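You operate a simulated robot arm through the tools that you are given. There is no shell and no other tool.

The job below is to be done with a simulated two-armed robot. You get a single attempt, and the scene is never put back.

TASK
Pick up the bottle from the third shelf from the top of the tall shelving with one hand, pass it to the other hand and put it on the store table top. Set down upright: bottle.

Only the result counts: the job must be done as asked and must still hold three seconds after the hand-in. Knocking over, shifting, dropping, spilling or breaking anything else fails it.

THE ROBOT
Two 7-joint arms with two-finger parallel grippers on one trunk, on a base that moves. Base frame: it is fixed to the floor where the robot stands at the start and does not move with it; the origin is under the middle of the robot, x ahead of it, y to its left, z up. Units: mm, degrees, N and s.
The left shoulder is at the start at [59, 174, 1234], the right one opposite. With the tool pointing down near the work surface each hand reaches from about 260 to 700 mm from the robot's upright axis, wherever it stands, measured 20 degrees to its own side. Places, roughly: bottle [-3250, 2250, 1000]; store table top [-1900, 1700, 900]. Payload 3.6 kg a hand.
The tool frame of a hand sits at the grasp point between the pads (the TCP): z along the fingers, y along the line on which they close. The tips reach 30 mm beyond it. Largest opening 110 mm; finger width 20, thickness 10; the body of the gripper, 48 by 112 mm, starts 55 mm behind the TCP.
Orientation is told as [roll, pitch, yaw] about the base's x, y, z axes, in that order, counted from this pose: with the fingers straight down and closing along the base's y, the tool's x points along the base's -x, its y along +y and its z along -z.

THE INTERFACE
- The arms move only by the tool apply_moves. It takes "left_steps", "right_steps" or both (then of equal length, played together; a hand with none holds still); each is a list of rows, each a list of 6 numbers: the shift along the tool's x, y, z in mm, then the turn, a rotation vector about the tool's x, y, z in degrees. In form: [[tx, ty, tz, wx, wy, wz], ...]. A call has 1 to 20 rows; each row shifts and turns the commanded pose from where the row before left it, along the tool's axes as they then stand. "left_fingers" and "right_fingers" are, for a hand that has rows, the opening, from 0 (shut) to 1 (fully open), set as the call begins (left out, the last holds). Rows are played at 5 a second. More than 50 mm and 8.6 degrees between two rows, or a gripper value outside its range, and nothing of the call is played. A pose out of reach is approached as far as the arm can. The call stops where the force on the tool passes 40 N (or 10 N more than at its start, if that is more) or the arm is blocked; 0.2 s more then pass. The fingers move at their own pace (about 153 mm/s each) and stop on an object; they squeeze with about 45 N. The grip force told is the motor's: it shows also when the fingers shut on nothing. Time passes only in rows, and 0.2 s behind the last, so rows that do not move let the fingers close. It gives the time, the measured TCP pose, the force on the tool (base axes), the opening and the grip force at its end, in the units of the frame above (readings bear some noise), with the torque about the TCP (base axes, N m) and any sound that the robot's microphone picked up.
- Cameras (640 x 400 px; columns grow to the right, rows downward): "scene" is now at [149.2, -11.3, 1411.2]; the picture's right is [-0.12, -0.99, 0.00], its down [-0.56, 0.07, -0.82] and it looks along [0.82, -0.10, -0.57] (base axes); focal length 262 px, centre (320, 200). "left" rides on the left gripper at [72, -17, -103] in its tool frame; the picture's right is [0.23, 0.97, 0.00], its down [-0.76, 0.18, -0.62] and it looks along [-0.61, 0.14, 0.78] (tool axes); focal length 222 px, centre (320, 200). "right" rides on the right gripper at [73, 17, -103] in its tool frame; the picture's right is [-0.23, 0.97, 0.00], its down [-0.76, -0.18, -0.62] and it looks along [-0.61, -0.14, 0.78] (tool axes); focal length 222 px, centre (320, 200). There is no depth. A picture from a camera that has moved, and an enlarged one, comes with that camera's place and axes in the base frame and with its lens.
- camera(camera): a new picture of that camera. The clock stands still meanwhile.
- move_column(by): moves the trunk up (or, below 0, down) by that many mm; the arms and the scene camera ride with it, the base frame stays. It gives what a move gives, with no picture.
- steer(legs): drives the robot by 1 to 6 legs, each [ahead, left, turn to the left] in mm, mm and degrees, along the robot's own axes; the way and the turn of a leg run together, so that a leg with both is an arc; at most 1500 mm and 180 degrees a leg. The arms and the cameras ride along, it lands a little off, and it stops where it bumps. It gives what a move gives.
- pan_tilt(pan, tilt): turns the head with the scene camera to pan (to the left, within 86 degrees either way) and tilt (down, from -29 to 69), counted from straight ahead of the robot (the tilt from the chest, where the trunk bows). It gives what a move gives.
- close_up(camera, box): a new picture of the part [left, top, right, bottom] of that camera's present view, enlarged. The clock stands still meanwhile.
- finish_job(): hands the job in; it is judged then, once.

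Places have to be worked out from the pictures, the camera data and where the tool is seen. Open the grippers and draw the arms clear of the work before you hand the job in, unless the task says otherwise.

The tools are called after "Call:" by a JSON object that holds its "api" and its "payload". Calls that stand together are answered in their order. apply_moves: Moves the arms, as the interface text tells. Its arguments: {"type":"object","properties":{"left_steps":{"type":"array"},"left_fingers":{"type":"number"},"right_steps":{"type":"array"},"right_fingers":{"type":"number"}},"required":[]} The other tools are called the same way: move_column (by) moves the trunk up or down; steer (legs) drives the base; pan_tilt (pan, tilt) turns the head that bears the scene camera; camera (camera) takes a picture; close_up (camera, box) takes an enlarged picture of a part of a camera's view; finish_job () hands the job in.

At the start:

```text
time: 0.0
left_ee_pos: [387.5, 141.7, 1175.9]
left_tcp_rot: [0.1, 0.0, 0.0]
left_contact_force: [0.1, 0.1, 0.0]
left_moment: [-0.03, 0.03, 0.03]
left_width: 109.9
left_gripper_force: 0.2
right_ee_pos: [377.0, -165.8, 1196.9]
right_tcp_rot: [0.0, 0.1, 0.0]
right_contact_force: [0.2, 0.0, 0.1]
right_moment: [0.04, 0.03, 0.01]
right_width: 109.9
right_gripper_force: 0.1
trunk travel left (down, up): [-350.0, 413.0]
robot x, y, heading: [0.6, -0.2, 0.0]
head pan, tilt (commanded): [-6.9, 34.4]
```

scene: 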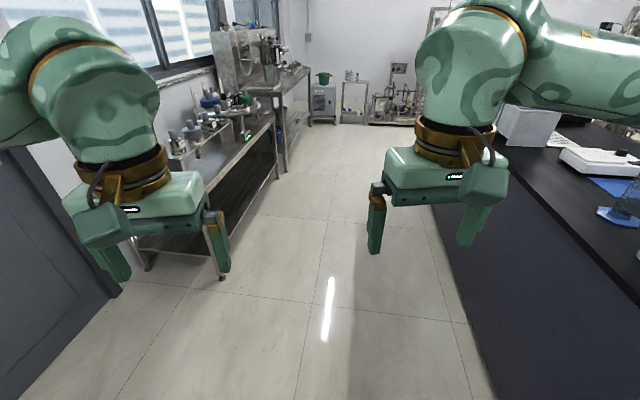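
right: 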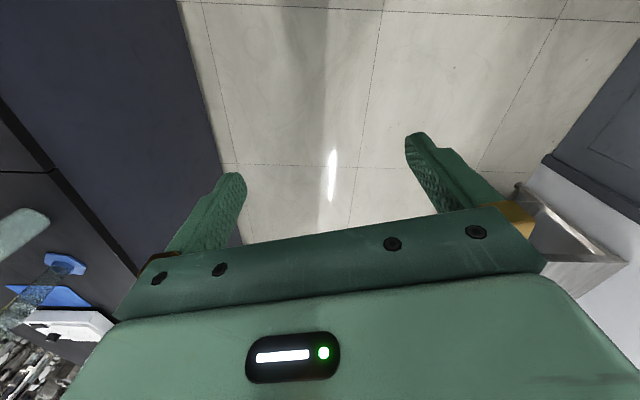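
left: 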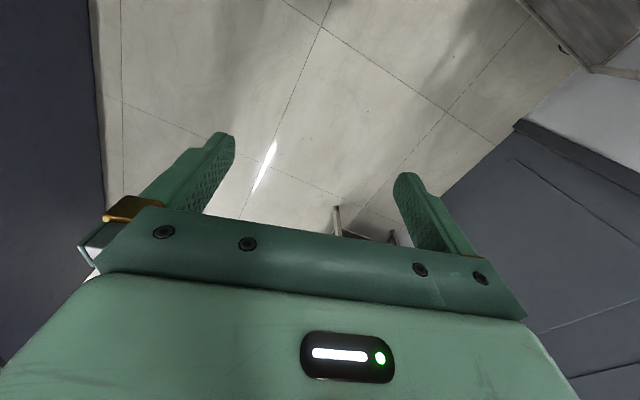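

The bottle and the table lie behind and to the left of the robot. First I look to the left with the head to learn what lies between.

Call:
{"api": "pan_tilt", "payload": {"pan": 86, "tilt": 20}}

Call:
{"api": "camera", "payload": {"camera": "scene"}}

Call:
{"api": "pan_tilt", "payload": {"pan": -86, "tilt": 20}}

Call:
{"api": "camera", "payload": {"camera": "scene"}}

```text
time: 1.7
left_ee_pos: [387.2, 140.7, 1176.0]
left_tcp_rot: [0.0, 0.1, 0.0]
left_contact_force: [-1.1, 0.3, 1.0]
left_moment: [-0.01, 0.0, -0.03]
left_width: 109.9
left_gripper_force: 0.1
right_ee_pos: [375.6, -167.1, 1197.1]
right_tcp_rot: [0.0, 0.2, 0.0]
right_contact_force: [0.6, 0.0, 0.3]
right_moment: [-0.02, 0.01, 0.01]
right_width: 109.9
right_gripper_force: 0.0
trunk travel left (down, up): [-350.0, 413.0]
robot x, y, heading: [1.0, -0.2, 0.1]
head pan, tilt (commanded): [85.9, 20.0]
```

```text
taken
camera scene: at [68.1, 92.2, 1434.1], right [1.0, -0.07, 0.0], down [-0.02, -0.34, -0.94], along [0.07, 0.94, -0.34], focal length 262 px, centre (320, 200)
```

scene: 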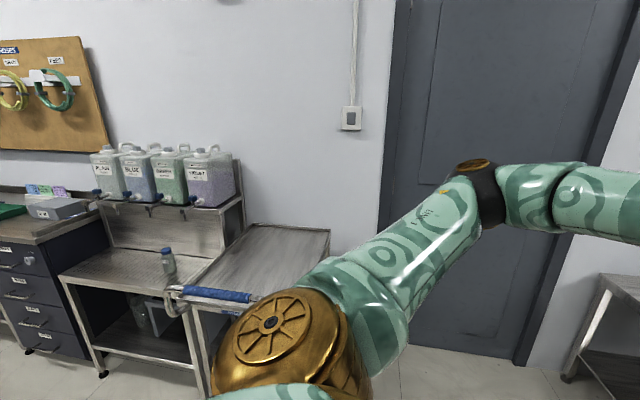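

```text
time: 4.3
left_ee_pos: [386.1, 141.0, 1176.8]
left_tcp_rot: [0.0, 0.0, 0.0]
left_contact_force: [0.2, 0.9, -0.4]
left_moment: [-0.01, 0.0, 0.04]
left_width: 110.0
left_gripper_force: 0.0
right_ee_pos: [376.1, -166.1, 1196.9]
right_tcp_rot: [-0.1, 0.1, 0.0]
right_contact_force: [0.3, -0.5, 0.3]
right_moment: [0.03, -0.02, -0.04]
right_width: 110.0
right_gripper_force: 0.0
trunk travel left (down, up): [-350.0, 413.0]
robot x, y, heading: [1.0, 2.0, -0.1]
head pan, tilt (commanded): [-85.9, 20.0]
```

```text
taken
camera scene: at [68.1, -93.6, 1434.1], right [-1.0, -0.07, 0.0], down [-0.02, 0.34, -0.94], along [0.07, -0.94, -0.34], focal length 262 px, centre (320, 200)
```

scene: 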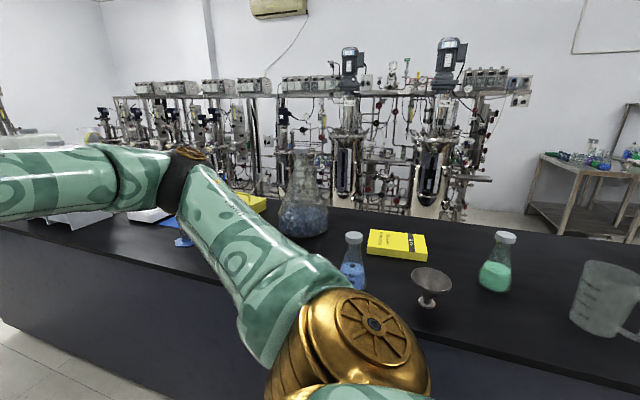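

A bench stands close on my right, and the left side has free floor. I turn 90° left on the spot so the head can look toward the store area.

Call:
{"api": "steer", "payload": {"legs": [[0, 0, 90]]}}

Call:
{"api": "pan_tilt", "payload": {"pan": 75, "tilt": 20}}

Call:
{"api": "camera", "payload": {"camera": "scene"}}

Call:
{"api": "pan_tilt", "payload": {"pan": 30, "tilt": 20}}

Call:
{"api": "camera", "payload": {"camera": "scene"}}

```text
time: 8.5
left_ee_pos: [-143.3, 385.5, 1176.1]
left_tcp_rot: [0.0, 0.0, 90.3]
left_contact_force: [-0.2, 0.8, -0.1]
left_moment: [-0.01, 0.03, 0.01]
left_width: 110.2
left_gripper_force: 0.0
right_ee_pos: [164.2, 377.9, 1197.1]
right_tcp_rot: [0.0, 0.1, 90.4]
right_contact_force: [-0.1, -0.6, -0.2]
right_moment: [-0.01, 0.01, 0.01]
right_width: 110.1
right_gripper_force: 0.0
trunk travel left (down, up): [-350.0, 413.0]
robot x, y, heading: [-1.1, -1.3, 90.5]
head pan, tilt (commanded): [-85.9, 20.0]
```

```text
time: 11.0
left_ee_pos: [-143.8, 386.3, 1175.8]
left_tcp_rot: [0.1, -0.1, 90.3]
left_contact_force: [-0.3, 0.4, -0.5]
left_moment: [0.01, -0.02, -0.01]
left_width: 109.9
left_gripper_force: 0.2
right_ee_pos: [164.7, 376.7, 1198.3]
right_tcp_rot: [0.0, 0.1, 90.4]
right_contact_force: [-0.4, 0.4, 0.1]
right_moment: [-0.02, 0.02, -0.01]
right_width: 110.0
right_gripper_force: 0.1
trunk travel left (down, up): [-350.0, 413.0]
robot x, y, heading: [-0.5, 5.3, 90.1]
head pan, tilt (commanded): [75.0, 20.0]
```

```text
taken
camera scene: at [-89.0, 83.0, 1434.1], right [0.25, 0.97, 0.0], down [0.33, -0.09, -0.94], along [-0.91, 0.24, -0.34], focal length 262 px, centre (320, 200)
```

scene: 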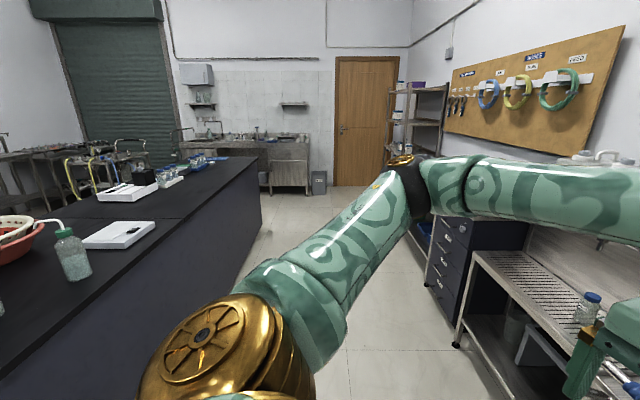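

```text
time: 12.1
left_ee_pos: [-143.6, 385.9, 1176.7]
left_tcp_rot: [0.0, 0.0, 90.3]
left_contact_force: [0.1, 0.1, 0.4]
left_moment: [0.02, 0.01, 0.01]
left_width: 109.9
left_gripper_force: 0.1
right_ee_pos: [164.2, 377.6, 1197.6]
right_tcp_rot: [0.0, 0.0, 90.2]
right_contact_force: [0.7, 1.5, -0.2]
right_moment: [0.0, -0.02, 0.0]
right_width: 110.2
right_gripper_force: 0.2
trunk travel left (down, up): [-350.0, 413.0]
robot x, y, heading: [-3.5, -2.3, 90.4]
head pan, tilt (commanded): [30.0, 20.0]
```

```text
taken
camera scene: at [-46.0, 139.7, 1434.1], right [0.86, 0.51, 0.0], down [0.17, -0.3, -0.94], along [-0.47, 0.81, -0.34], focal length 262 px, centre (320, 200)
```

scene: 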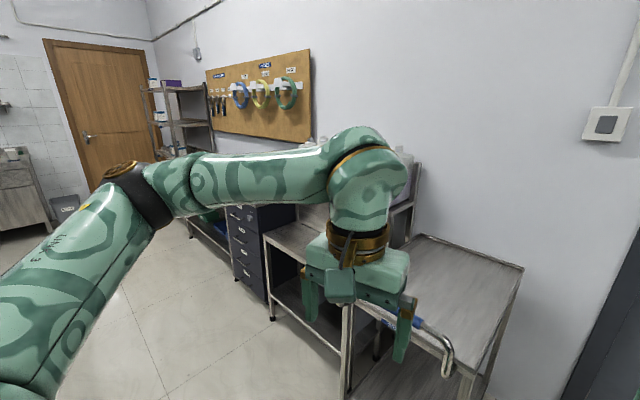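

The aisle runs at about heading 164° in the base frame: the bench front is about 670 mm to one side and the wall furniture about 900 mm to the other. I turn to align with the aisle and drive along it.

Call:
{"api": "steer", "payload": {"legs": [[0, 0, 73.5], [1300, 0, 0]]}}

Call:
{"api": "pan_tilt", "payload": {"pan": -30, "tilt": 20}}

Call:
{"api": "camera", "payload": {"camera": "scene"}}

Call:
{"api": "pan_tilt", "payload": {"pan": -75, "tilt": 20}}

Call:
{"api": "camera", "payload": {"camera": "scene"}}

```text
time: 21.8
left_ee_pos: [-1655.9, 332.6, 1177.9]
left_tcp_rot: [-0.1, -0.1, 163.8]
left_contact_force: [0.0, -0.1, 0.2]
left_moment: [-0.02, 0.03, -0.01]
left_width: 109.8
left_gripper_force: 0.2
right_ee_pos: [-1559.8, 626.0, 1197.7]
right_tcp_rot: [0.0, 0.0, 163.7]
right_contact_force: [0.8, -0.2, 0.1]
right_moment: [0.0, -0.01, 0.01]
right_width: 110.1
right_gripper_force: 0.0
trunk travel left (down, up): [-350.0, 413.0]
robot x, y, heading: [-1244.5, 359.0, 163.7]
head pan, tilt (commanded): [30.0, 20.0]
```

```text
time: 23.1
left_ee_pos: [-1655.7, 332.0, 1177.0]
left_tcp_rot: [0.0, 0.1, 163.6]
left_contact_force: [0.2, 0.1, 0.9]
left_moment: [0.0, 0.03, -0.03]
left_width: 110.3
left_gripper_force: 0.2
right_ee_pos: [-1559.8, 625.3, 1195.4]
right_tcp_rot: [0.1, 0.1, 163.6]
right_contact_force: [-0.9, 0.2, 0.9]
right_moment: [0.01, -0.03, -0.02]
right_width: 110.2
right_gripper_force: 0.0
trunk travel left (down, up): [-350.0, 413.0]
robot x, y, heading: [-1246.4, 364.6, 163.6]
head pan, tilt (commanded): [-30.0, 20.0]
```

```text
taken
camera scene: at [-1365.5, 443.7, 1434.1], right [0.72, 0.69, 0.0], down [0.24, -0.25, -0.94], along [-0.65, 0.68, -0.34], focal length 262 px, centre (320, 200)
```

scene: 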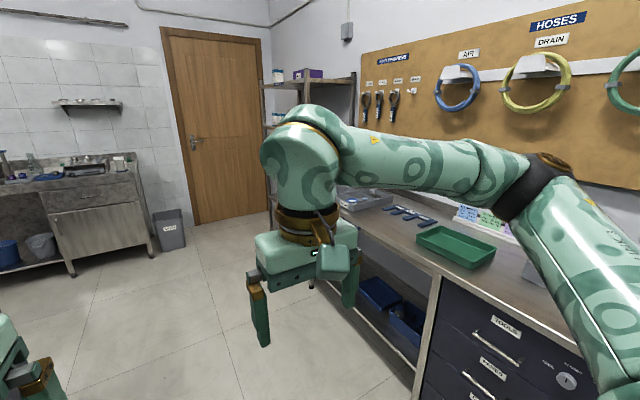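

```text
time: 24.2
left_ee_pos: [-1655.9, 332.2, 1176.6]
left_tcp_rot: [-0.1, 0.0, 163.6]
left_contact_force: [0.8, 0.5, 0.8]
left_moment: [0.0, -0.05, 0.0]
left_width: 109.9
left_gripper_force: 0.2
right_ee_pos: [-1559.3, 625.0, 1196.8]
right_tcp_rot: [0.0, 0.1, 163.7]
right_contact_force: [-0.4, -0.1, 0.6]
right_moment: [-0.04, -0.03, 0.02]
right_width: 109.9
right_gripper_force: 0.0
trunk travel left (down, up): [-350.0, 413.0]
robot x, y, heading: [-1244.7, 359.3, 163.7]
head pan, tilt (commanded): [-75.0, 20.0]
```

```text
taken
camera scene: at [-1299.1, 469.5, 1434.1], right [1.0, -0.02, 0.0], down [-0.01, -0.34, -0.94], along [0.02, 0.94, -0.34], focal length 262 px, centre (320, 200)
```

scene: 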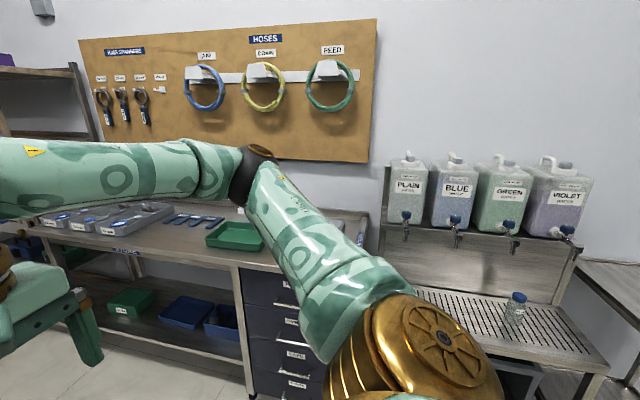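

The wooden/metal table with drawers, spanners and the green tray is the store table; the tall shelving is in the corner beyond it. I drive on along the aisle so that I come in front of the shelving, then look again.

Call:
{"api": "steer", "payload": {"legs": [[1500, 0, 0], [400, 0, 0]]}}

Call:
{"api": "pan_tilt", "payload": {"pan": -60, "tilt": 15}}

Call:
{"api": "camera", "payload": {"camera": "scene"}}

```text
time: 33.8
left_ee_pos: [-3491.6, 868.5, 1175.4]
left_tcp_rot: [0.0, 0.1, 163.6]
left_contact_force: [-0.4, -0.3, 0.3]
left_moment: [0.05, -0.03, -0.01]
left_width: 110.1
left_gripper_force: 0.0
right_ee_pos: [-3396.3, 1161.2, 1197.2]
right_tcp_rot: [0.0, 0.1, 163.7]
right_contact_force: [0.0, -0.6, 0.0]
right_moment: [0.01, -0.03, 0.01]
right_width: 110.0
right_gripper_force: 0.1
trunk travel left (down, up): [-350.0, 413.0]
robot x, y, heading: [-3080.0, 894.6, 163.7]
head pan, tilt (commanded): [-75.0, 20.0]
```

```text
time: 34.6
left_ee_pos: [-3492.3, 867.5, 1175.6]
left_tcp_rot: [0.0, -0.1, 163.7]
left_contact_force: [-0.1, -0.6, -0.4]
left_moment: [0.04, -0.04, 0.01]
left_width: 109.9
left_gripper_force: 0.1
right_ee_pos: [-3394.9, 1161.2, 1196.2]
right_tcp_rot: [0.0, 0.1, 163.8]
right_contact_force: [0.1, -0.7, 0.0]
right_moment: [-0.01, 0.01, -0.02]
right_width: 109.9
right_gripper_force: 0.1
trunk travel left (down, up): [-350.0, 413.0]
robot x, y, heading: [-3080.8, 895.0, 163.3]
head pan, tilt (commanded): [-60.0, 15.0]
```

```text
taken
camera scene: at [-3159.1, 1002.7, 1442.3], right [0.97, 0.24, 0.0], down [0.06, -0.25, -0.97], along [-0.23, 0.94, -0.26], focal length 262 px, centre (320, 200)
```

scene: 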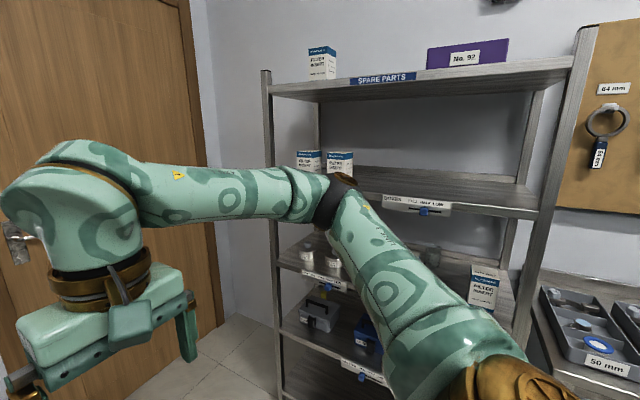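

I am beside the shelving. I turn right to face it and look straight at it.

Call:
{"api": "steer", "payload": {"legs": [[0, 0, -89.8]]}}

Call:
{"api": "pan_tilt", "payload": {"pan": 0, "tilt": 20}}

Call:
{"api": "camera", "payload": {"camera": "scene"}}

Call:
{"api": "pan_tilt", "payload": {"pan": 35, "tilt": 20}}

Call:
{"api": "camera", "payload": {"camera": "scene"}}

```text
time: 38.8
left_ee_pos: [-3111.9, 1306.9, 1175.7]
left_tcp_rot: [0.0, -0.1, 74.2]
left_contact_force: [-0.6, 0.4, -0.7]
left_moment: [0.0, 0.0, 0.0]
left_width: 110.1
left_gripper_force: 0.0
right_ee_pos: [-2817.3, 1212.3, 1196.2]
right_tcp_rot: [0.0, 0.1, 74.1]
right_contact_force: [0.4, -0.2, 0.1]
right_moment: [0.03, 0.03, 0.02]
right_width: 110.1
right_gripper_force: 0.1
trunk travel left (down, up): [-350.0, 413.0]
robot x, y, heading: [-3082.2, 896.7, 74.2]
head pan, tilt (commanded): [-60.0, 15.0]
```

```text
time: 40.1
left_ee_pos: [-3111.4, 1306.7, 1176.7]
left_tcp_rot: [0.0, -0.1, 74.2]
left_contact_force: [-0.1, -0.2, 0.2]
left_moment: [0.02, 0.01, -0.03]
left_width: 110.0
left_gripper_force: 0.1
right_ee_pos: [-2818.4, 1214.2, 1197.4]
right_tcp_rot: [0.0, 0.1, 74.2]
right_contact_force: [0.2, -1.0, 0.2]
right_moment: [-0.02, 0.01, 0.01]
right_width: 110.1
right_gripper_force: 0.0
trunk travel left (down, up): [-350.0, 413.0]
robot x, y, heading: [-3081.7, 892.9, 74.2]
head pan, tilt (commanded): [0.0, 20.0]
```

```text
taken
camera scene: at [-3037.7, 1042.5, 1434.1], right [0.96, -0.27, 0.0], down [-0.09, -0.33, -0.94], along [0.26, 0.9, -0.34], focal length 262 px, centre (320, 200)
```

scene: 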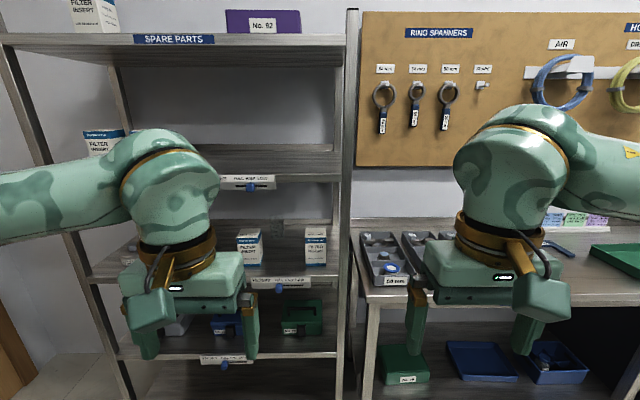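

```text
time: 41.1
left_ee_pos: [-3112.2, 1306.6, 1176.3]
left_tcp_rot: [0.1, 0.0, 74.2]
left_contact_force: [-0.1, -0.3, 0.3]
left_moment: [0.0, 0.03, -0.01]
left_width: 110.1
left_gripper_force: 0.1
right_ee_pos: [-2817.6, 1212.3, 1196.2]
right_tcp_rot: [0.0, 0.1, 74.2]
right_contact_force: [-0.3, -0.2, 0.5]
right_moment: [0.01, 0.01, 0.0]
right_width: 109.8
right_gripper_force: 0.1
trunk travel left (down, up): [-350.0, 413.0]
robot x, y, heading: [-3082.3, 897.3, 74.3]
head pan, tilt (commanded): [35.0, 20.0]
```

```text
taken
camera scene: at [-3093.7, 1041.0, 1434.1], right [0.94, 0.33, 0.0], down [0.11, -0.32, -0.94], along [-0.31, 0.89, -0.34], focal length 262 px, centre (320, 200)
```

scene: 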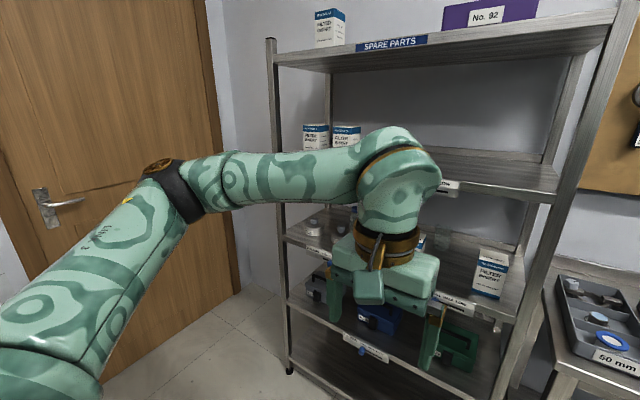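

The bottle should be behind the left forearm in this view (third shelf, left half). I shift the base to the left so that it comes between the two arms in the head's view.

Call:
{"api": "steer", "payload": {"legs": [[0, 420, 0]]}}

Call:
{"api": "pan_tilt", "payload": {"pan": 5, "tilt": 25}}

Call:
{"api": "camera", "payload": {"camera": "scene"}}

```text
time: 43.7
left_ee_pos: [-3520.8, 1421.2, 1176.2]
left_tcp_rot: [0.0, 0.1, 74.3]
left_contact_force: [0.2, 0.8, 0.1]
left_moment: [0.0, -0.03, -0.04]
left_width: 110.0
left_gripper_force: 0.1
right_ee_pos: [-3227.6, 1328.1, 1197.4]
right_tcp_rot: [0.0, 0.0, 74.3]
right_contact_force: [-0.1, 0.8, -0.1]
right_moment: [-0.02, 0.01, 0.02]
right_width: 109.8
right_gripper_force: 0.1
trunk travel left (down, up): [-350.0, 413.0]
robot x, y, heading: [-3491.7, 1012.6, 74.3]
head pan, tilt (commanded): [35.0, 20.0]
```

```text
time: 44.6
left_ee_pos: [-3520.0, 1421.2, 1176.8]
left_tcp_rot: [0.0, 0.0, 74.3]
left_contact_force: [-0.1, 0.5, -0.6]
left_moment: [0.02, -0.04, -0.01]
left_width: 109.8
left_gripper_force: 0.0
right_ee_pos: [-3225.8, 1326.8, 1196.6]
right_tcp_rot: [-0.1, 0.1, 74.3]
right_contact_force: [0.1, 0.1, 0.6]
right_moment: [-0.01, -0.01, 0.0]
right_width: 109.7
right_gripper_force: 0.2
trunk travel left (down, up): [-350.0, 413.0]
robot x, y, heading: [-3489.5, 1011.4, 74.6]
head pan, tilt (commanded): [5.0, 25.0]
```

```text
taken
camera scene: at [-3453.2, 1158.1, 1426.0], right [0.98, -0.18, 0.0], down [-0.08, -0.42, -0.91], along [0.17, 0.89, -0.42], focal length 262 px, centre (320, 200)
```

scene: 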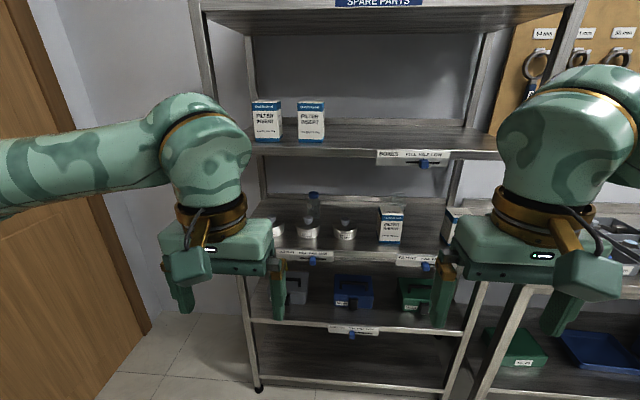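

Call:
{"api": "close_up", "payload": {"camera": "scene", "box": [230, 160, 470, 310]}}

```text
2.67 times, centred on (350, 235) of scene
camera zoom: at [-3453.2, 1158.1, 1426.0], right [0.98, -0.18, 0.0], down [-0.08, -0.42, -0.91], along [0.17, 0.89, -0.42], focal length 698 px, centre (240, 107)
```

zoom: 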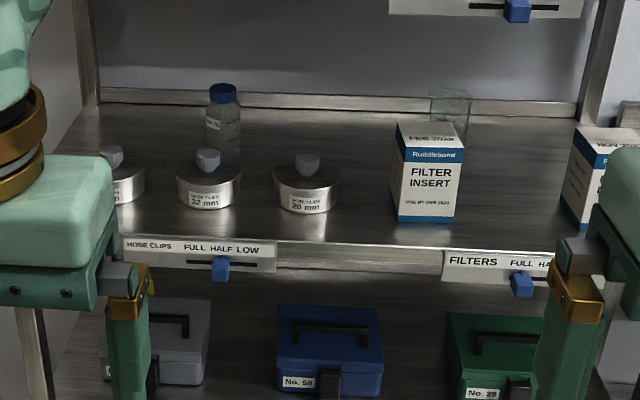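

The blue-capped bottle is near the back of the third shelf (top about z=860), directly behind the "32 mm" tin. I lower the trunk so the head camera looks into the shelf level and I can measure the bottle's height and depth.

Call:
{"api": "move_column", "payload": {"by": -330}}

Call:
{"api": "pan_tilt", "payload": {"pan": 5, "tilt": 8}}

Call:
{"api": "camera", "payload": {"camera": "scene"}}

Call:
{"api": "close_up", "payload": {"camera": "scene", "box": [240, 140, 480, 290]}}

```text
time: 47.9
left_ee_pos: [-3519.3, 1420.3, 847.1]
left_tcp_rot: [0.0, 0.1, 74.4]
left_contact_force: [0.3, -0.2, -0.2]
left_moment: [0.0, -0.02, -0.02]
left_width: 110.1
left_gripper_force: 0.1
right_ee_pos: [-3226.9, 1327.3, 867.1]
right_tcp_rot: [0.1, 0.1, 74.4]
right_contact_force: [0.1, -0.2, 0.0]
right_moment: [0.03, 0.02, 0.03]
right_width: 110.1
right_gripper_force: 0.1
trunk travel left (down, up): [-20.0, 743.0]
robot x, y, heading: [-3487.6, 1010.3, 74.5]
head pan, tilt (commanded): [5.0, 25.0]
```

```text
time: 48.7
left_ee_pos: [-3519.6, 1420.8, 845.9]
left_tcp_rot: [0.0, 0.0, 74.2]
left_contact_force: [0.1, -0.3, -0.7]
left_moment: [0.01, 0.0, 0.02]
left_width: 110.1
left_gripper_force: 0.1
right_ee_pos: [-3225.1, 1326.7, 866.4]
right_tcp_rot: [0.0, 0.2, 74.4]
right_contact_force: [0.0, -0.1, 0.5]
right_moment: [-0.01, -0.01, 0.01]
right_width: 110.0
right_gripper_force: 0.1
trunk travel left (down, up): [-20.0, 743.0]
robot x, y, heading: [-3487.6, 1007.2, 74.5]
head pan, tilt (commanded): [5.0, 8.0]
```

```text
taken
camera scene: at [-3405.3, 1328.7, 1106.7], right [0.98, -0.18, 0.0], down [-0.03, -0.14, -0.99], along [0.18, 0.97, -0.14], focal length 262 px, centre (320, 200)
```

scene: 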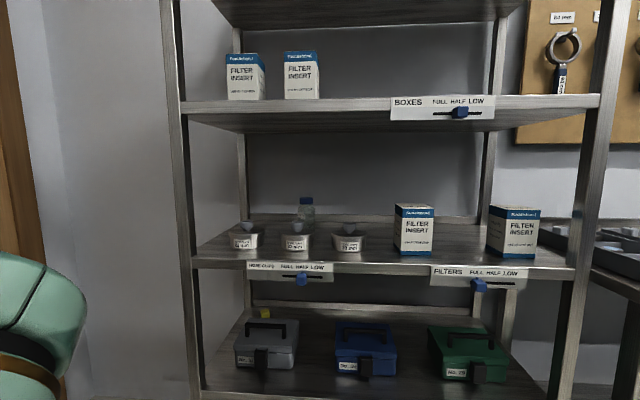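

```text
2.67 times, centred on (360, 215) of scene
camera zoom: at [-3405.3, 1328.7, 1106.7], right [0.98, -0.18, 0.0], down [-0.03, -0.14, -0.99], along [0.18, 0.97, -0.14], focal length 698 px, centre (213, 160)
```

zoom: 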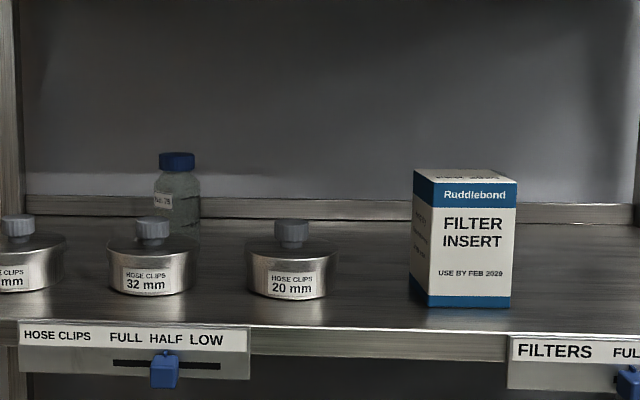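

The view is clear now; the chest bows as the trunk lowers. I enlarge the bottle area to find its base line and proportions.

Call:
{"api": "close_up", "payload": {"camera": "scene", "box": [280, 185, 360, 265]}}

Call:
{"api": "pan_tilt", "payload": {"pan": 20, "tilt": 10}}

Call:
{"api": "camera", "payload": {"camera": "scene"}}

```text
5.00 times, centred on (320, 225) of scene
camera zoom: at [-3405.3, 1328.7, 1106.7], right [0.98, -0.18, 0.0], down [-0.03, -0.14, -0.99], along [0.18, 0.97, -0.14], focal length 1309 px, centre (320, 75)
```

zoom: 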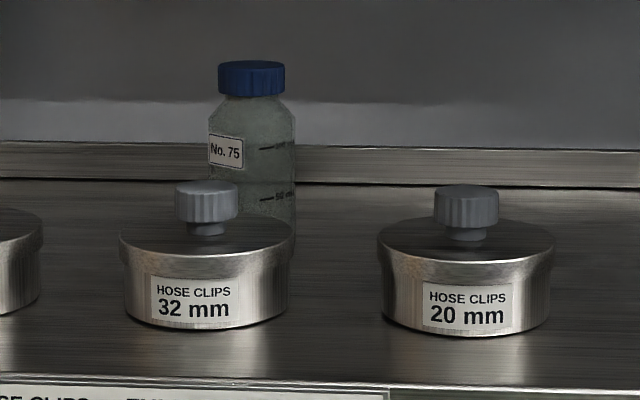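

```text
time: 49.4
left_ee_pos: [-3519.3, 1421.0, 847.2]
left_tcp_rot: [0.0, 0.1, 74.3]
left_contact_force: [0.3, 0.0, -0.4]
left_moment: [0.01, 0.0, 0.0]
left_width: 110.3
left_gripper_force: 0.0
right_ee_pos: [-3226.9, 1328.4, 867.1]
right_tcp_rot: [0.0, 0.1, 74.4]
right_contact_force: [0.0, -0.4, -0.3]
right_moment: [-0.02, 0.0, 0.02]
right_width: 109.9
right_gripper_force: 0.0
trunk travel left (down, up): [-20.0, 743.0]
robot x, y, heading: [-3489.2, 1009.5, 74.5]
head pan, tilt (commanded): [20.0, 10.0]
```

```text
taken
camera scene: at [-3429.4, 1330.4, 1103.6], right [1.0, 0.08, 0.0], down [0.01, -0.17, -0.98], along [-0.07, 0.98, -0.17], focal length 262 px, centre (320, 200)
```

scene: 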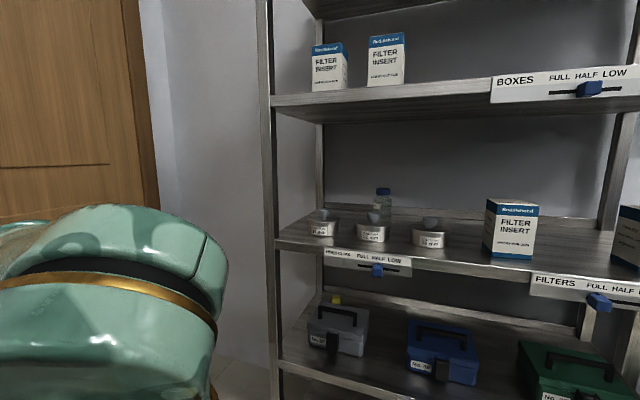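

The bottle ("No. 75", blue cap, roughly 58 mm wide and 135 mm tall) stands behind the 32 mm tin, whose knob reaches about z=940. I want the left hand's camera above the fingers when it points forward, so I test turning the left wrist half round in free space.

Call:
{"api": "apply_moves", "payload": {"left_steps": [[0, 0, 0, 0, 0, 8], [0, 0, 0, 0, 0, 8], [0, 0, 0, 0, 0, 8], [0, 0, 0, 0, 0, 8], [0, 0, 0, 0, 0, 8], [0, 0, 0, 0, 0, 8], [0, 0, 0, 0, 0, 8], [0, 0, 0, 0, 0, 8], [0, 0, 0, 0, 0, 8], [0, 0, 0, 0, 0, 8], [0, 0, 0, 0, 0, 8]]}}

```text
time: 51.8
left_ee_pos: [-3510.7, 1407.0, 837.0]
left_tcp_rot: [0.1, -2.2, 11.2]
left_contact_force: [-0.4, 0.1, 0.4]
left_moment: [0.0, 0.01, 0.04]
left_width: 110.1
left_gripper_force: 0.1
left hand out of reach, approached as far as the arm can: row 8, 9, 10, 11
right_ee_pos: [-3224.8, 1327.0, 867.2]
right_tcp_rot: [-0.1, 0.1, 74.4]
right_contact_force: [0.6, -0.3, -0.5]
right_moment: [0.03, -0.01, -0.01]
right_width: 109.9
right_gripper_force: 0.0
trunk travel left (down, up): [-20.0, 743.0]
robot x, y, heading: [-3488.2, 1012.5, 74.5]
head pan, tilt (commanded): [20.0, 10.0]
```

The wrist stops about 63° that way. I turn back and try the other direction.

Call:
{"api": "apply_moves", "payload": {"left_steps": [[0, 0, 0, 0, 0, -8], [0, 0, 0, 0, 0, -8], [0, 0, 0, 0, 0, -8], [0, 0, 0, 0, 0, -8], [0, 0, 0, 0, 0, -8], [0, 0, 0, 0, 0, -8], [0, 0, 0, 0, 0, -8], [0, 0, 0, 0, 0, -8], [0, 0, 0, 0, 0, -8], [0, 0, 0, 0, 0, -8], [0, 0, 0, 0, 0, -8]]}}

Call:
{"api": "apply_moves", "payload": {"left_steps": [[0, 0, 0, 0, 0, -8], [0, 0, 0, 0, 0, -8], [0, 0, 0, 0, 0, -8], [0, 0, 0, 0, 0, -8], [0, 0, 0, 0, 0, -8], [0, 0, 0, 0, 0, -8], [0, 0, 0, 0, 0, -8], [0, 0, 0, 0, 0, -8], [0, 0, 0, 0, 0, -8], [0, 0, 0, 0, 0, -8], [0, 0, 0, 0, 0, -8], [0, 0, 0, 0, 0, -8]]}}

```text
time: 54.2
left_ee_pos: [-3510.4, 1408.1, 836.3]
left_tcp_rot: [-2.2, -0.2, 99.4]
left_contact_force: [0.3, 0.6, -0.6]
left_moment: [0.0, -0.01, -0.02]
left_width: 109.9
left_gripper_force: 0.0
right_ee_pos: [-3225.8, 1327.6, 866.7]
right_tcp_rot: [0.1, 0.2, 74.3]
right_contact_force: [0.0, -0.1, -0.4]
right_moment: [-0.01, 0.01, -0.02]
right_width: 110.1
right_gripper_force: 0.0
trunk travel left (down, up): [-20.0, 743.0]
robot x, y, heading: [-3485.5, 1011.0, 74.4]
head pan, tilt (commanded): [20.0, 10.0]
```

```text
time: 56.8
left_ee_pos: [-3511.2, 1406.4, 837.3]
left_tcp_rot: [0.1, 2.1, -164.7]
left_contact_force: [-0.7, 0.5, -0.2]
left_moment: [0.02, -0.03, 0.0]
left_width: 109.9
left_gripper_force: 0.0
right_ee_pos: [-3225.6, 1327.5, 866.9]
right_tcp_rot: [0.0, 0.2, 74.5]
right_contact_force: [0.1, -0.9, 0.9]
right_moment: [-0.02, 0.0, -0.02]
right_width: 109.8
right_gripper_force: 0.2
trunk travel left (down, up): [-20.0, 743.0]
robot x, y, heading: [-3489.3, 1011.6, 74.5]
head pan, tilt (commanded): [20.0, 10.0]
```

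That direction goes well (yaw already +121° from the start). I continue to the full half turn.

Call:
{"api": "apply_moves", "payload": {"left_steps": [[0, 0, 0, 0, 0, -8], [0, 0, 0, 0, 0, -8], [0, 0, 0, 0, 0, -8], [0, 0, 0, 0, 0, -8], [0, 0, 0, 0, 0, -8], [0, 0, 0, 0, 0, -8], [0, 0, 0, 0, 0, -8]]}}

```text
time: 58.4
left_ee_pos: [-3510.9, 1407.7, 837.3]
left_tcp_rot: [1.8, 1.1, -108.5]
left_contact_force: [-0.3, 0.6, -0.6]
left_moment: [0.01, 0.01, 0.0]
left_width: 109.7
left_gripper_force: 0.0
right_ee_pos: [-3226.4, 1328.2, 866.1]
right_tcp_rot: [0.0, 0.1, 74.5]
right_contact_force: [0.4, -0.6, 0.5]
right_moment: [-0.03, 0.03, -0.04]
right_width: 110.1
right_gripper_force: 0.1
trunk travel left (down, up): [-20.0, 743.0]
robot x, y, heading: [-3487.2, 1007.3, 74.4]
head pan, tilt (commanded): [20.0, 10.0]
```

The flipped wrist pose is reachable. Now I pitch the left fingers forward (to about 30° below level) while moving the hand forward and up a little, still about 350 mm clear of the shelf front.

Call:
{"api": "apply_moves", "payload": {"left_steps": [[25, 0, -12, 0, 7.5, 0], [26.4, 0, -8.6, 0, 7.5, 0], [27.3, 0, -5.1, 0, 7.5, 0], [27.7, 0, -1.5, 0, 7.5, 0], [27.7, 0, 2.1, 0, 7.5, 0], [27.1, 0, 5.7, 0, 7.5, 0], [26.2, 0, 9.2, 0, 7.5, 0], [24.7, 0, 12.5, 0, 7.5, 0]]}}

Call:
{"api": "camera", "payload": {"camera": "left"}}

Call:
{"api": "camera", "payload": {"camera": "scene"}}

```text
time: 60.2
left_ee_pos: [-3450.9, 1597.0, 935.7]
left_tcp_rot: [3.8, 61.1, -105.4]
left_contact_force: [0.8, 0.1, 1.3]
left_moment: [0.0, 0.02, 0.03]
left_width: 110.1
left_gripper_force: 0.1
right_ee_pos: [-3225.2, 1327.8, 866.6]
right_tcp_rot: [0.1, 0.0, 74.5]
right_contact_force: [-0.7, -0.4, -0.5]
right_moment: [0.01, 0.0, 0.03]
right_width: 110.0
right_gripper_force: 0.1
trunk travel left (down, up): [-20.0, 743.0]
robot x, y, heading: [-3485.0, 1010.0, 74.5]
head pan, tilt (commanded): [20.0, 10.0]
```

```text
taken
camera left: at [-3488.6, 1550.3, 1048.9], right [0.95, -0.21, 0.23], down [-0.11, -0.93, -0.36], along [0.29, 0.32, -0.9], focal length 222 px, centre (320, 200)
```

left: 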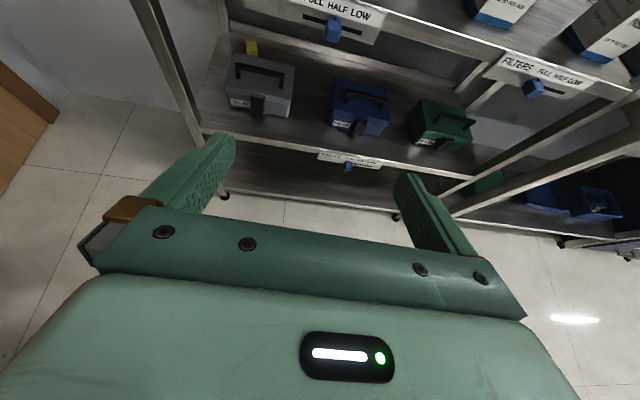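

```text
taken
camera scene: at [-3429.4, 1330.6, 1103.5], right [1.0, 0.08, 0.0], down [0.01, -0.17, -0.98], along [-0.08, 0.98, -0.17], focal length 262 px, centre (320, 200)
```

scene: 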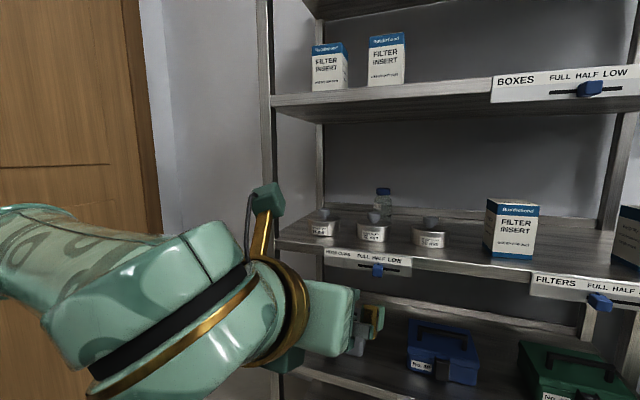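

The left camera now sits above the fingers. From its axes the tool heads about 70° and is rolled 2°; I correct to about 75° (shelf normal), bring the fingers level and raise the hand a little for a look, then drive 260 mm closer (hand stays outside the shelf).

Call:
{"api": "apply_moves", "payload": {"left_steps": [[0, 0, 0, 3.9, 0, 0], [19.3, 0, -10.5, 0, 7.1, 0], [20.5, 0, -8.1, 0, 7.1, 0], [21.3, 0, -5.5, 0, 7.1, 0], [21.8, 0, -2.8, 0, 7.1, 0]]}}

Call:
{"api": "steer", "payload": {"legs": [[250, 0, 0]]}}

Call:
{"api": "camera", "payload": {"camera": "left"}}

Call:
{"api": "camera", "payload": {"camera": "scene"}}

```text
time: 61.4
left_ee_pos: [-3452.5, 1598.8, 1054.2]
left_tcp_rot: [-0.6, 84.5, -106.5]
left_contact_force: [-0.6, 0.2, 0.1]
left_moment: [-0.02, -0.02, -0.03]
left_width: 110.3
left_gripper_force: 0.1
left hand out of reach, approached as far as the arm can: row 4, 5
right_ee_pos: [-3225.9, 1328.0, 867.1]
right_tcp_rot: [0.1, 0.1, 74.4]
right_contact_force: [-0.5, -0.2, -0.8]
right_moment: [0.01, 0.03, 0.0]
right_width: 109.8
right_gripper_force: 0.1
trunk travel left (down, up): [-20.0, 743.0]
robot x, y, heading: [-3487.7, 1009.8, 74.5]
head pan, tilt (commanded): [20.0, 10.0]
```

```text
time: 63.2
left_ee_pos: [-3386.7, 1838.3, 1055.0]
left_tcp_rot: [0.0, 84.3, -105.8]
left_contact_force: [-0.1, -0.8, 0.6]
left_moment: [0.0, 0.01, -0.01]
left_width: 110.0
left_gripper_force: 0.0
right_ee_pos: [-3159.4, 1567.9, 867.8]
right_tcp_rot: [0.0, 0.0, 74.5]
right_contact_force: [-1.9, 0.7, 0.4]
right_moment: [0.0, 0.0, -0.03]
right_width: 109.9
right_gripper_force: 0.1
trunk travel left (down, up): [-20.0, 743.0]
robot x, y, heading: [-3420.8, 1249.2, 74.5]
head pan, tilt (commanded): [20.0, 10.0]
```

```text
taken
camera left: at [-3430.1, 1749.9, 1135.9], right [0.94, -0.24, 0.23], down [-0.02, -0.72, -0.7], along [0.33, 0.65, -0.68], focal length 222 px, centre (320, 200)
```

left: 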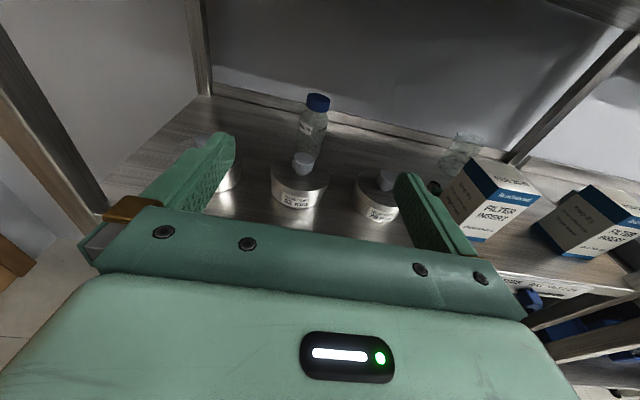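

```text
taken
camera scene: at [-3363.6, 1569.7, 1103.4], right [1.0, 0.08, 0.0], down [0.01, -0.17, -0.98], along [-0.08, 0.98, -0.17], focal length 262 px, centre (320, 200)
```

scene: 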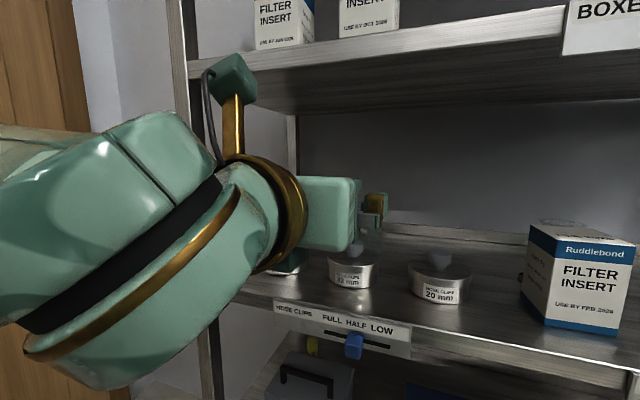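

The bottle is well visible in the wrist camera. I enlarge it to measure cap and base pixels.

Call:
{"api": "close_up", "payload": {"camera": "left", "box": [240, 70, 400, 230]}}

Call:
{"api": "close_up", "payload": {"camera": "scene", "box": [300, 170, 460, 310]}}

```text
2.50 times, centred on (320, 150) of left
camera zoom: at [-3430.1, 1749.9, 1135.9], right [0.94, -0.24, 0.23], down [-0.02, -0.72, -0.7], along [0.33, 0.65, -0.68], focal length 555 px, centre (320, 325)
```

zoom: 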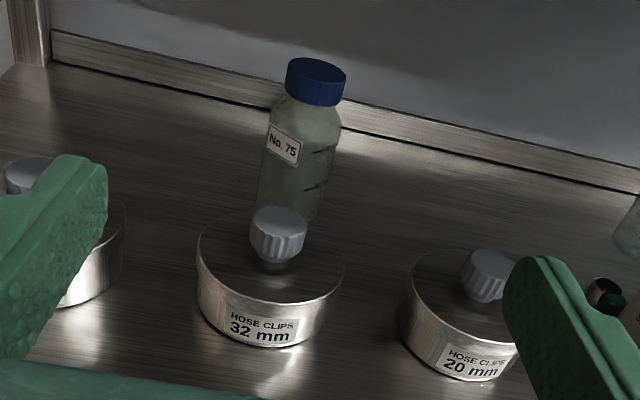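

```text
2.86 times, centred on (380, 240) of scene
camera zoom: at [-3363.6, 1569.7, 1103.4], right [1.0, 0.08, 0.0], down [0.01, -0.17, -0.98], along [-0.08, 0.98, -0.17], focal length 748 px, centre (149, 86)
```

zoom: 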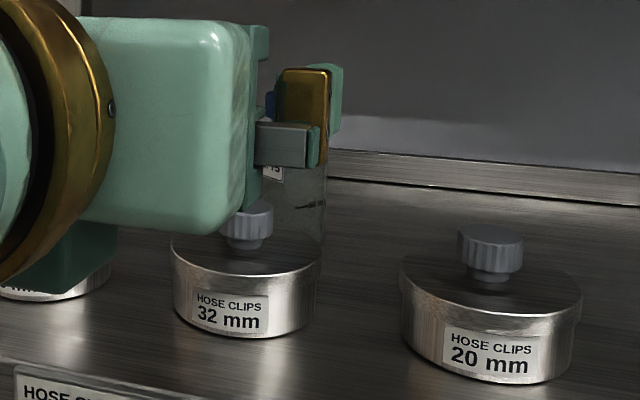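

Triangulating wrist and head views: shelf top ≈ z 887, tin 32 centre ≈ (-3334, 2012) with knob top ≈ 950, bottle axis ≈ (-3307, 2103), cap z ≈ 986–1004 (Ø≈41), body Ø≈53. I will grip the cap with the left hand over the tin. First I draw the right hand back a bit and raise the trunk 150 mm for better reach.

Call:
{"api": "apply_moves", "payload": {"right_steps": [[25, 0, 0, 0, 0, 0], [25, 0, 0, 0, 0, 0], [25, 0, 0, 0, 0, 0]]}}

Call:
{"api": "move_column", "payload": {"by": 150}}

```text
time: 64.0
left_ee_pos: [-3387.3, 1837.5, 1055.6]
left_tcp_rot: [0.2, 84.5, -105.7]
left_contact_force: [0.1, 0.6, 0.2]
left_moment: [0.0, 0.02, 0.0]
left_width: 109.7
left_gripper_force: 0.1
right_ee_pos: [-3186.1, 1519.4, 893.4]
right_tcp_rot: [-0.1, 0.1, 74.5]
right_contact_force: [0.4, -0.5, -0.4]
right_moment: [-0.03, 0.0, 0.0]
right_width: 109.9
right_gripper_force: 0.2
right hand out of reach, approached as far as the arm can: row 1, 2, 3
trunk travel left (down, up): [-20.0, 743.0]
robot x, y, heading: [-3421.8, 1250.3, 74.5]
head pan, tilt (commanded): [20.0, 10.0]
```

```text
time: 65.8
left_ee_pos: [-3387.3, 1839.2, 1204.4]
left_tcp_rot: [0.0, 84.3, -105.7]
left_contact_force: [-0.3, -0.3, 0.0]
left_moment: [0.03, -0.05, 0.02]
left_width: 110.0
left_gripper_force: 0.1
right_ee_pos: [-3187.1, 1519.3, 1042.5]
right_tcp_rot: [0.0, 0.1, 74.5]
right_contact_force: [0.0, 0.6, -0.8]
right_moment: [0.01, -0.06, 0.01]
right_width: 110.2
right_gripper_force: 0.0
trunk travel left (down, up): [-170.0, 593.0]
robot x, y, heading: [-3422.1, 1248.9, 74.5]
head pan, tilt (commanded): [20.0, 10.0]
```

Both arms rode up with the trunk. I now lower the left hand to about z=1000 outside the shelf with the fingers about 11° below level.

Call:
{"api": "apply_moves", "payload": {"left_steps": [[-40.8, 0, 4.1, 0, 0, 0], [-40.8, 0, 4.1, 0, 0, 0], [-40.8, 0, 4.1, 0, 0, 0], [-40.8, 0, 4.1, 0, 0, 0], [-40.8, 0, 4.1, 0, -5.5, 0]]}}

Call:
{"api": "camera", "payload": {"camera": "left"}}

Call:
{"api": "camera", "payload": {"camera": "scene"}}

```text
time: 67.0
left_ee_pos: [-3387.1, 1837.6, 1104.7]
left_tcp_rot: [0.1, 78.8, -105.7]
left_contact_force: [-0.1, 0.2, -0.2]
left_moment: [-0.01, -0.02, 0.01]
left_width: 110.0
left_gripper_force: 0.2
left hand out of reach, approached as far as the arm can: row 2, 3, 4
right_ee_pos: [-3186.9, 1518.8, 1042.7]
right_tcp_rot: [0.0, 0.1, 74.6]
right_contact_force: [0.0, 0.2, 0.2]
right_moment: [-0.05, -0.03, -0.01]
right_width: 109.8
right_gripper_force: 0.2
trunk travel left (down, up): [-170.0, 593.0]
robot x, y, heading: [-3421.5, 1249.7, 74.6]
head pan, tilt (commanded): [20.0, 10.0]
```

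```text
taken
camera left: at [-3428.4, 1757.7, 1195.0], right [0.95, -0.22, 0.22], down [-0.04, -0.78, -0.63], along [0.31, 0.59, -0.75], focal length 222 px, centre (320, 200)
```

left: 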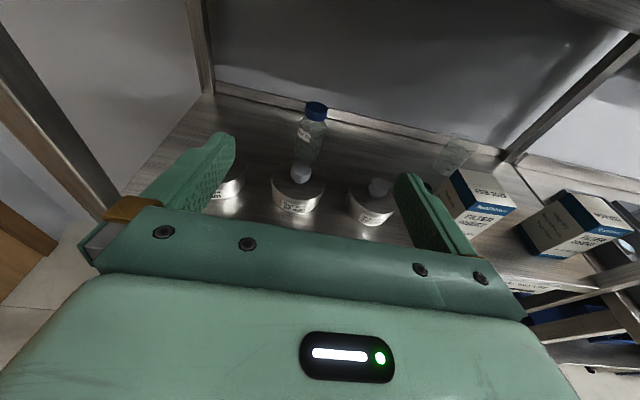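

```text
taken
camera scene: at [-3388.6, 1480.9, 1264.4], right [1.0, 0.08, 0.0], down [0.01, -0.17, -0.98], along [-0.08, 0.98, -0.18], focal length 262 px, centre (320, 200)
```

scene: 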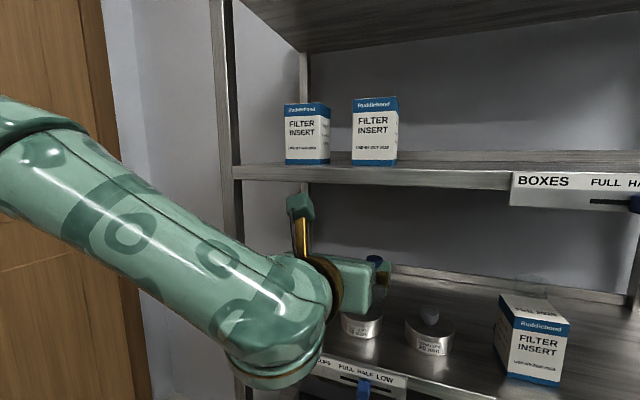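

The arm can't go lower at this nearness, so I'll lower the trunk instead. First I enlarge this second wrist view to check the bottle position.

Call:
{"api": "close_up", "payload": {"camera": "left", "box": [240, 80, 400, 240]}}

Call:
{"api": "move_column", "payload": {"by": -105}}

Call:
{"api": "close_up", "payload": {"camera": "left", "box": [240, 60, 400, 220]}}

```text
2.50 times, centred on (320, 160) of left
camera zoom: at [-3428.4, 1757.7, 1195.0], right [0.95, -0.22, 0.22], down [-0.04, -0.78, -0.63], along [0.31, 0.59, -0.75], focal length 555 px, centre (320, 300)
```

zoom: 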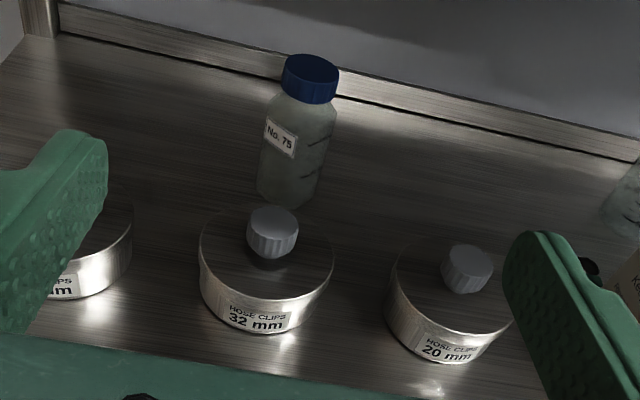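

```text
time: 68.4
left_ee_pos: [-3380.6, 1859.0, 972.7]
left_tcp_rot: [0.0, 74.7, -105.6]
left_contact_force: [0.1, 0.1, 0.0]
left_moment: [-0.01, 0.05, 0.0]
left_width: 110.3
left_gripper_force: 0.0
right_ee_pos: [-3186.6, 1518.1, 938.5]
right_tcp_rot: [0.0, 0.0, 74.5]
right_contact_force: [0.6, -0.2, 0.3]
right_moment: [0.0, -0.01, 0.0]
right_width: 110.0
right_gripper_force: 0.0
trunk travel left (down, up): [-65.0, 698.0]
robot x, y, heading: [-3421.5, 1250.3, 74.7]
head pan, tilt (commanded): [20.0, 10.0]
```

```text
2.50 times, centred on (320, 140) of left
camera zoom: at [-3420.3, 1785.9, 1068.6], right [0.95, -0.2, 0.22], down [-0.04, -0.82, -0.57], along [0.3, 0.53, -0.79], focal length 555 px, centre (320, 350)
```

zoom: 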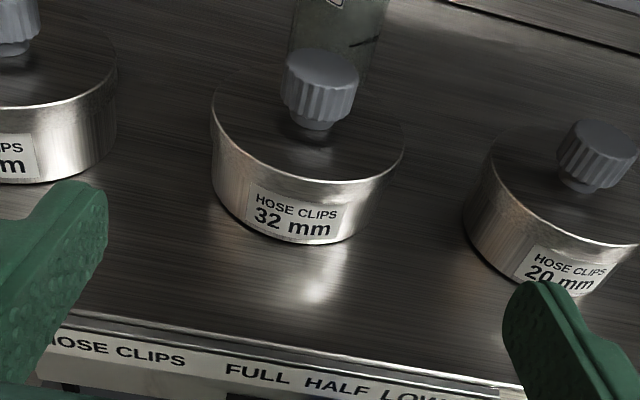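

The wrist views agree: shelf top ≈ 886, bottle axis ≈ (-3307, 2105), cap centre z ≈ 993; the hand's line is within a few mm of the bottle. I raise the hand 22 mm and drive 150 mm ahead so that the hand goes in above the tin with about 25 mm to spare.

Call:
{"api": "apply_moves", "payload": {"left_steps": [[10.6, 0, -2.9, 0, 0, 0], [10.6, 0, -2.9, 0, 0, 0]]}}

Call:
{"api": "steer", "payload": {"legs": [[140, 0, 0]]}}

Call:
{"api": "camera", "payload": {"camera": "left"}}

Call:
{"api": "camera", "payload": {"camera": "scene"}}

```text
time: 69.0
left_ee_pos: [-3381.3, 1859.5, 991.9]
left_tcp_rot: [0.0, 74.7, -105.6]
left_contact_force: [0.0, 0.0, 1.7]
left_moment: [-0.03, -0.01, 0.02]
left_width: 110.2
left_gripper_force: 0.0
right_ee_pos: [-3187.2, 1518.8, 938.9]
right_tcp_rot: [0.0, 0.1, 74.5]
right_contact_force: [0.0, 0.6, -0.4]
right_moment: [0.02, 0.02, -0.01]
right_width: 110.0
right_gripper_force: 0.1
trunk travel left (down, up): [-65.0, 698.0]
robot x, y, heading: [-3418.8, 1252.3, 74.5]
head pan, tilt (commanded): [20.0, 10.0]
```

```text
time: 70.3
left_ee_pos: [-3343.3, 1997.7, 992.3]
left_tcp_rot: [0.1, 74.6, -105.7]
left_contact_force: [0.7, 0.0, -0.1]
left_moment: [0.0, -0.03, -0.02]
left_width: 110.2
left_gripper_force: 0.0
right_ee_pos: [-3148.7, 1654.9, 937.6]
right_tcp_rot: [0.0, 0.0, 74.4]
right_contact_force: [-0.6, 1.3, 0.9]
right_moment: [-0.07, -0.01, 0.01]
right_width: 110.0
right_gripper_force: 0.0
trunk travel left (down, up): [-65.0, 698.0]
robot x, y, heading: [-3385.3, 1382.5, 74.3]
head pan, tilt (commanded): [20.0, 10.0]
```

```text
taken
camera left: at [-3382.0, 1923.4, 1089.1], right [0.95, -0.21, 0.22], down [-0.05, -0.82, -0.57], along [0.3, 0.53, -0.79], focal length 222 px, centre (320, 200)
```

left: 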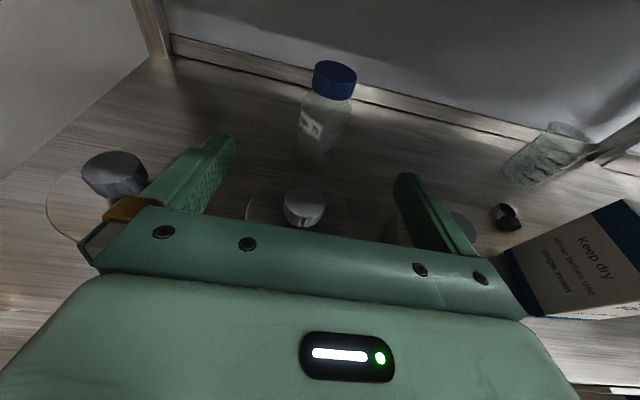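

```text
taken
camera scene: at [-3333.1, 1678.2, 1152.1], right [1.0, 0.08, 0.0], down [0.01, -0.17, -0.98], along [-0.08, 0.98, -0.18], focal length 262 px, centre (320, 200)
```

scene: 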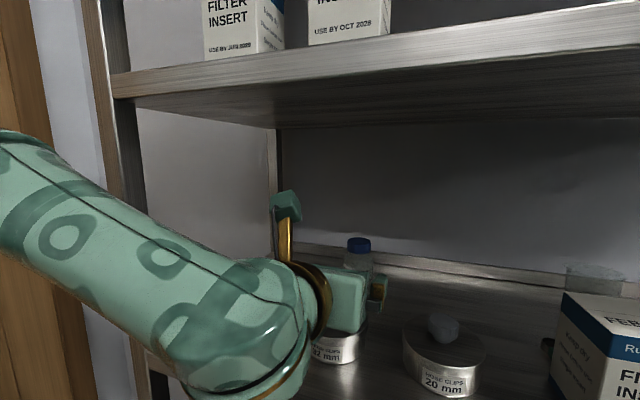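

The hand is now above the tin with the bottle in view. I enlarge to fix the cap and base positions precisely.

Call:
{"api": "close_up", "payload": {"camera": "left", "box": [250, 40, 410, 200]}}

Call:
{"api": "close_up", "payload": {"camera": "scene", "box": [270, 200, 430, 380]}}

```text
2.50 times, centred on (330, 120) of left
camera zoom: at [-3382.0, 1923.4, 1089.1], right [0.95, -0.21, 0.22], down [-0.05, -0.82, -0.57], along [0.3, 0.53, -0.79], focal length 555 px, centre (295, 400)
```

zoom: 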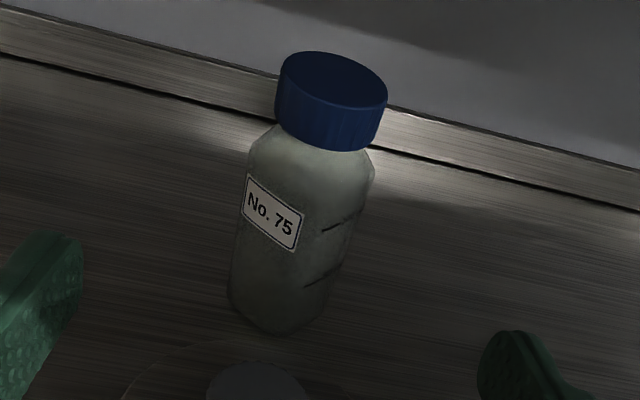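

```text
2.22 times, centred on (350, 290) of scene
camera zoom: at [-3333.1, 1678.2, 1152.1], right [1.0, 0.08, 0.0], down [0.01, -0.17, -0.98], along [-0.08, 0.98, -0.18], focal length 582 px, centre (253, 0)
```

zoom: 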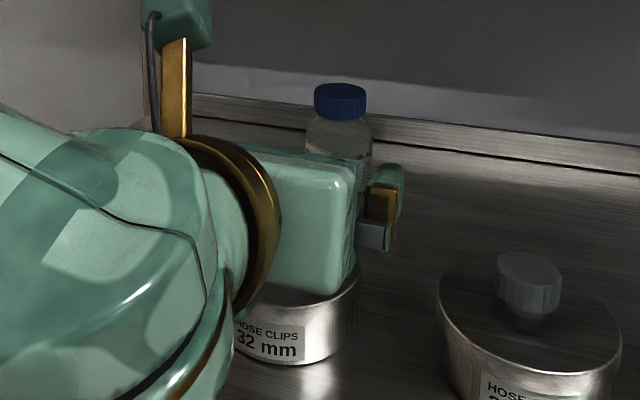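

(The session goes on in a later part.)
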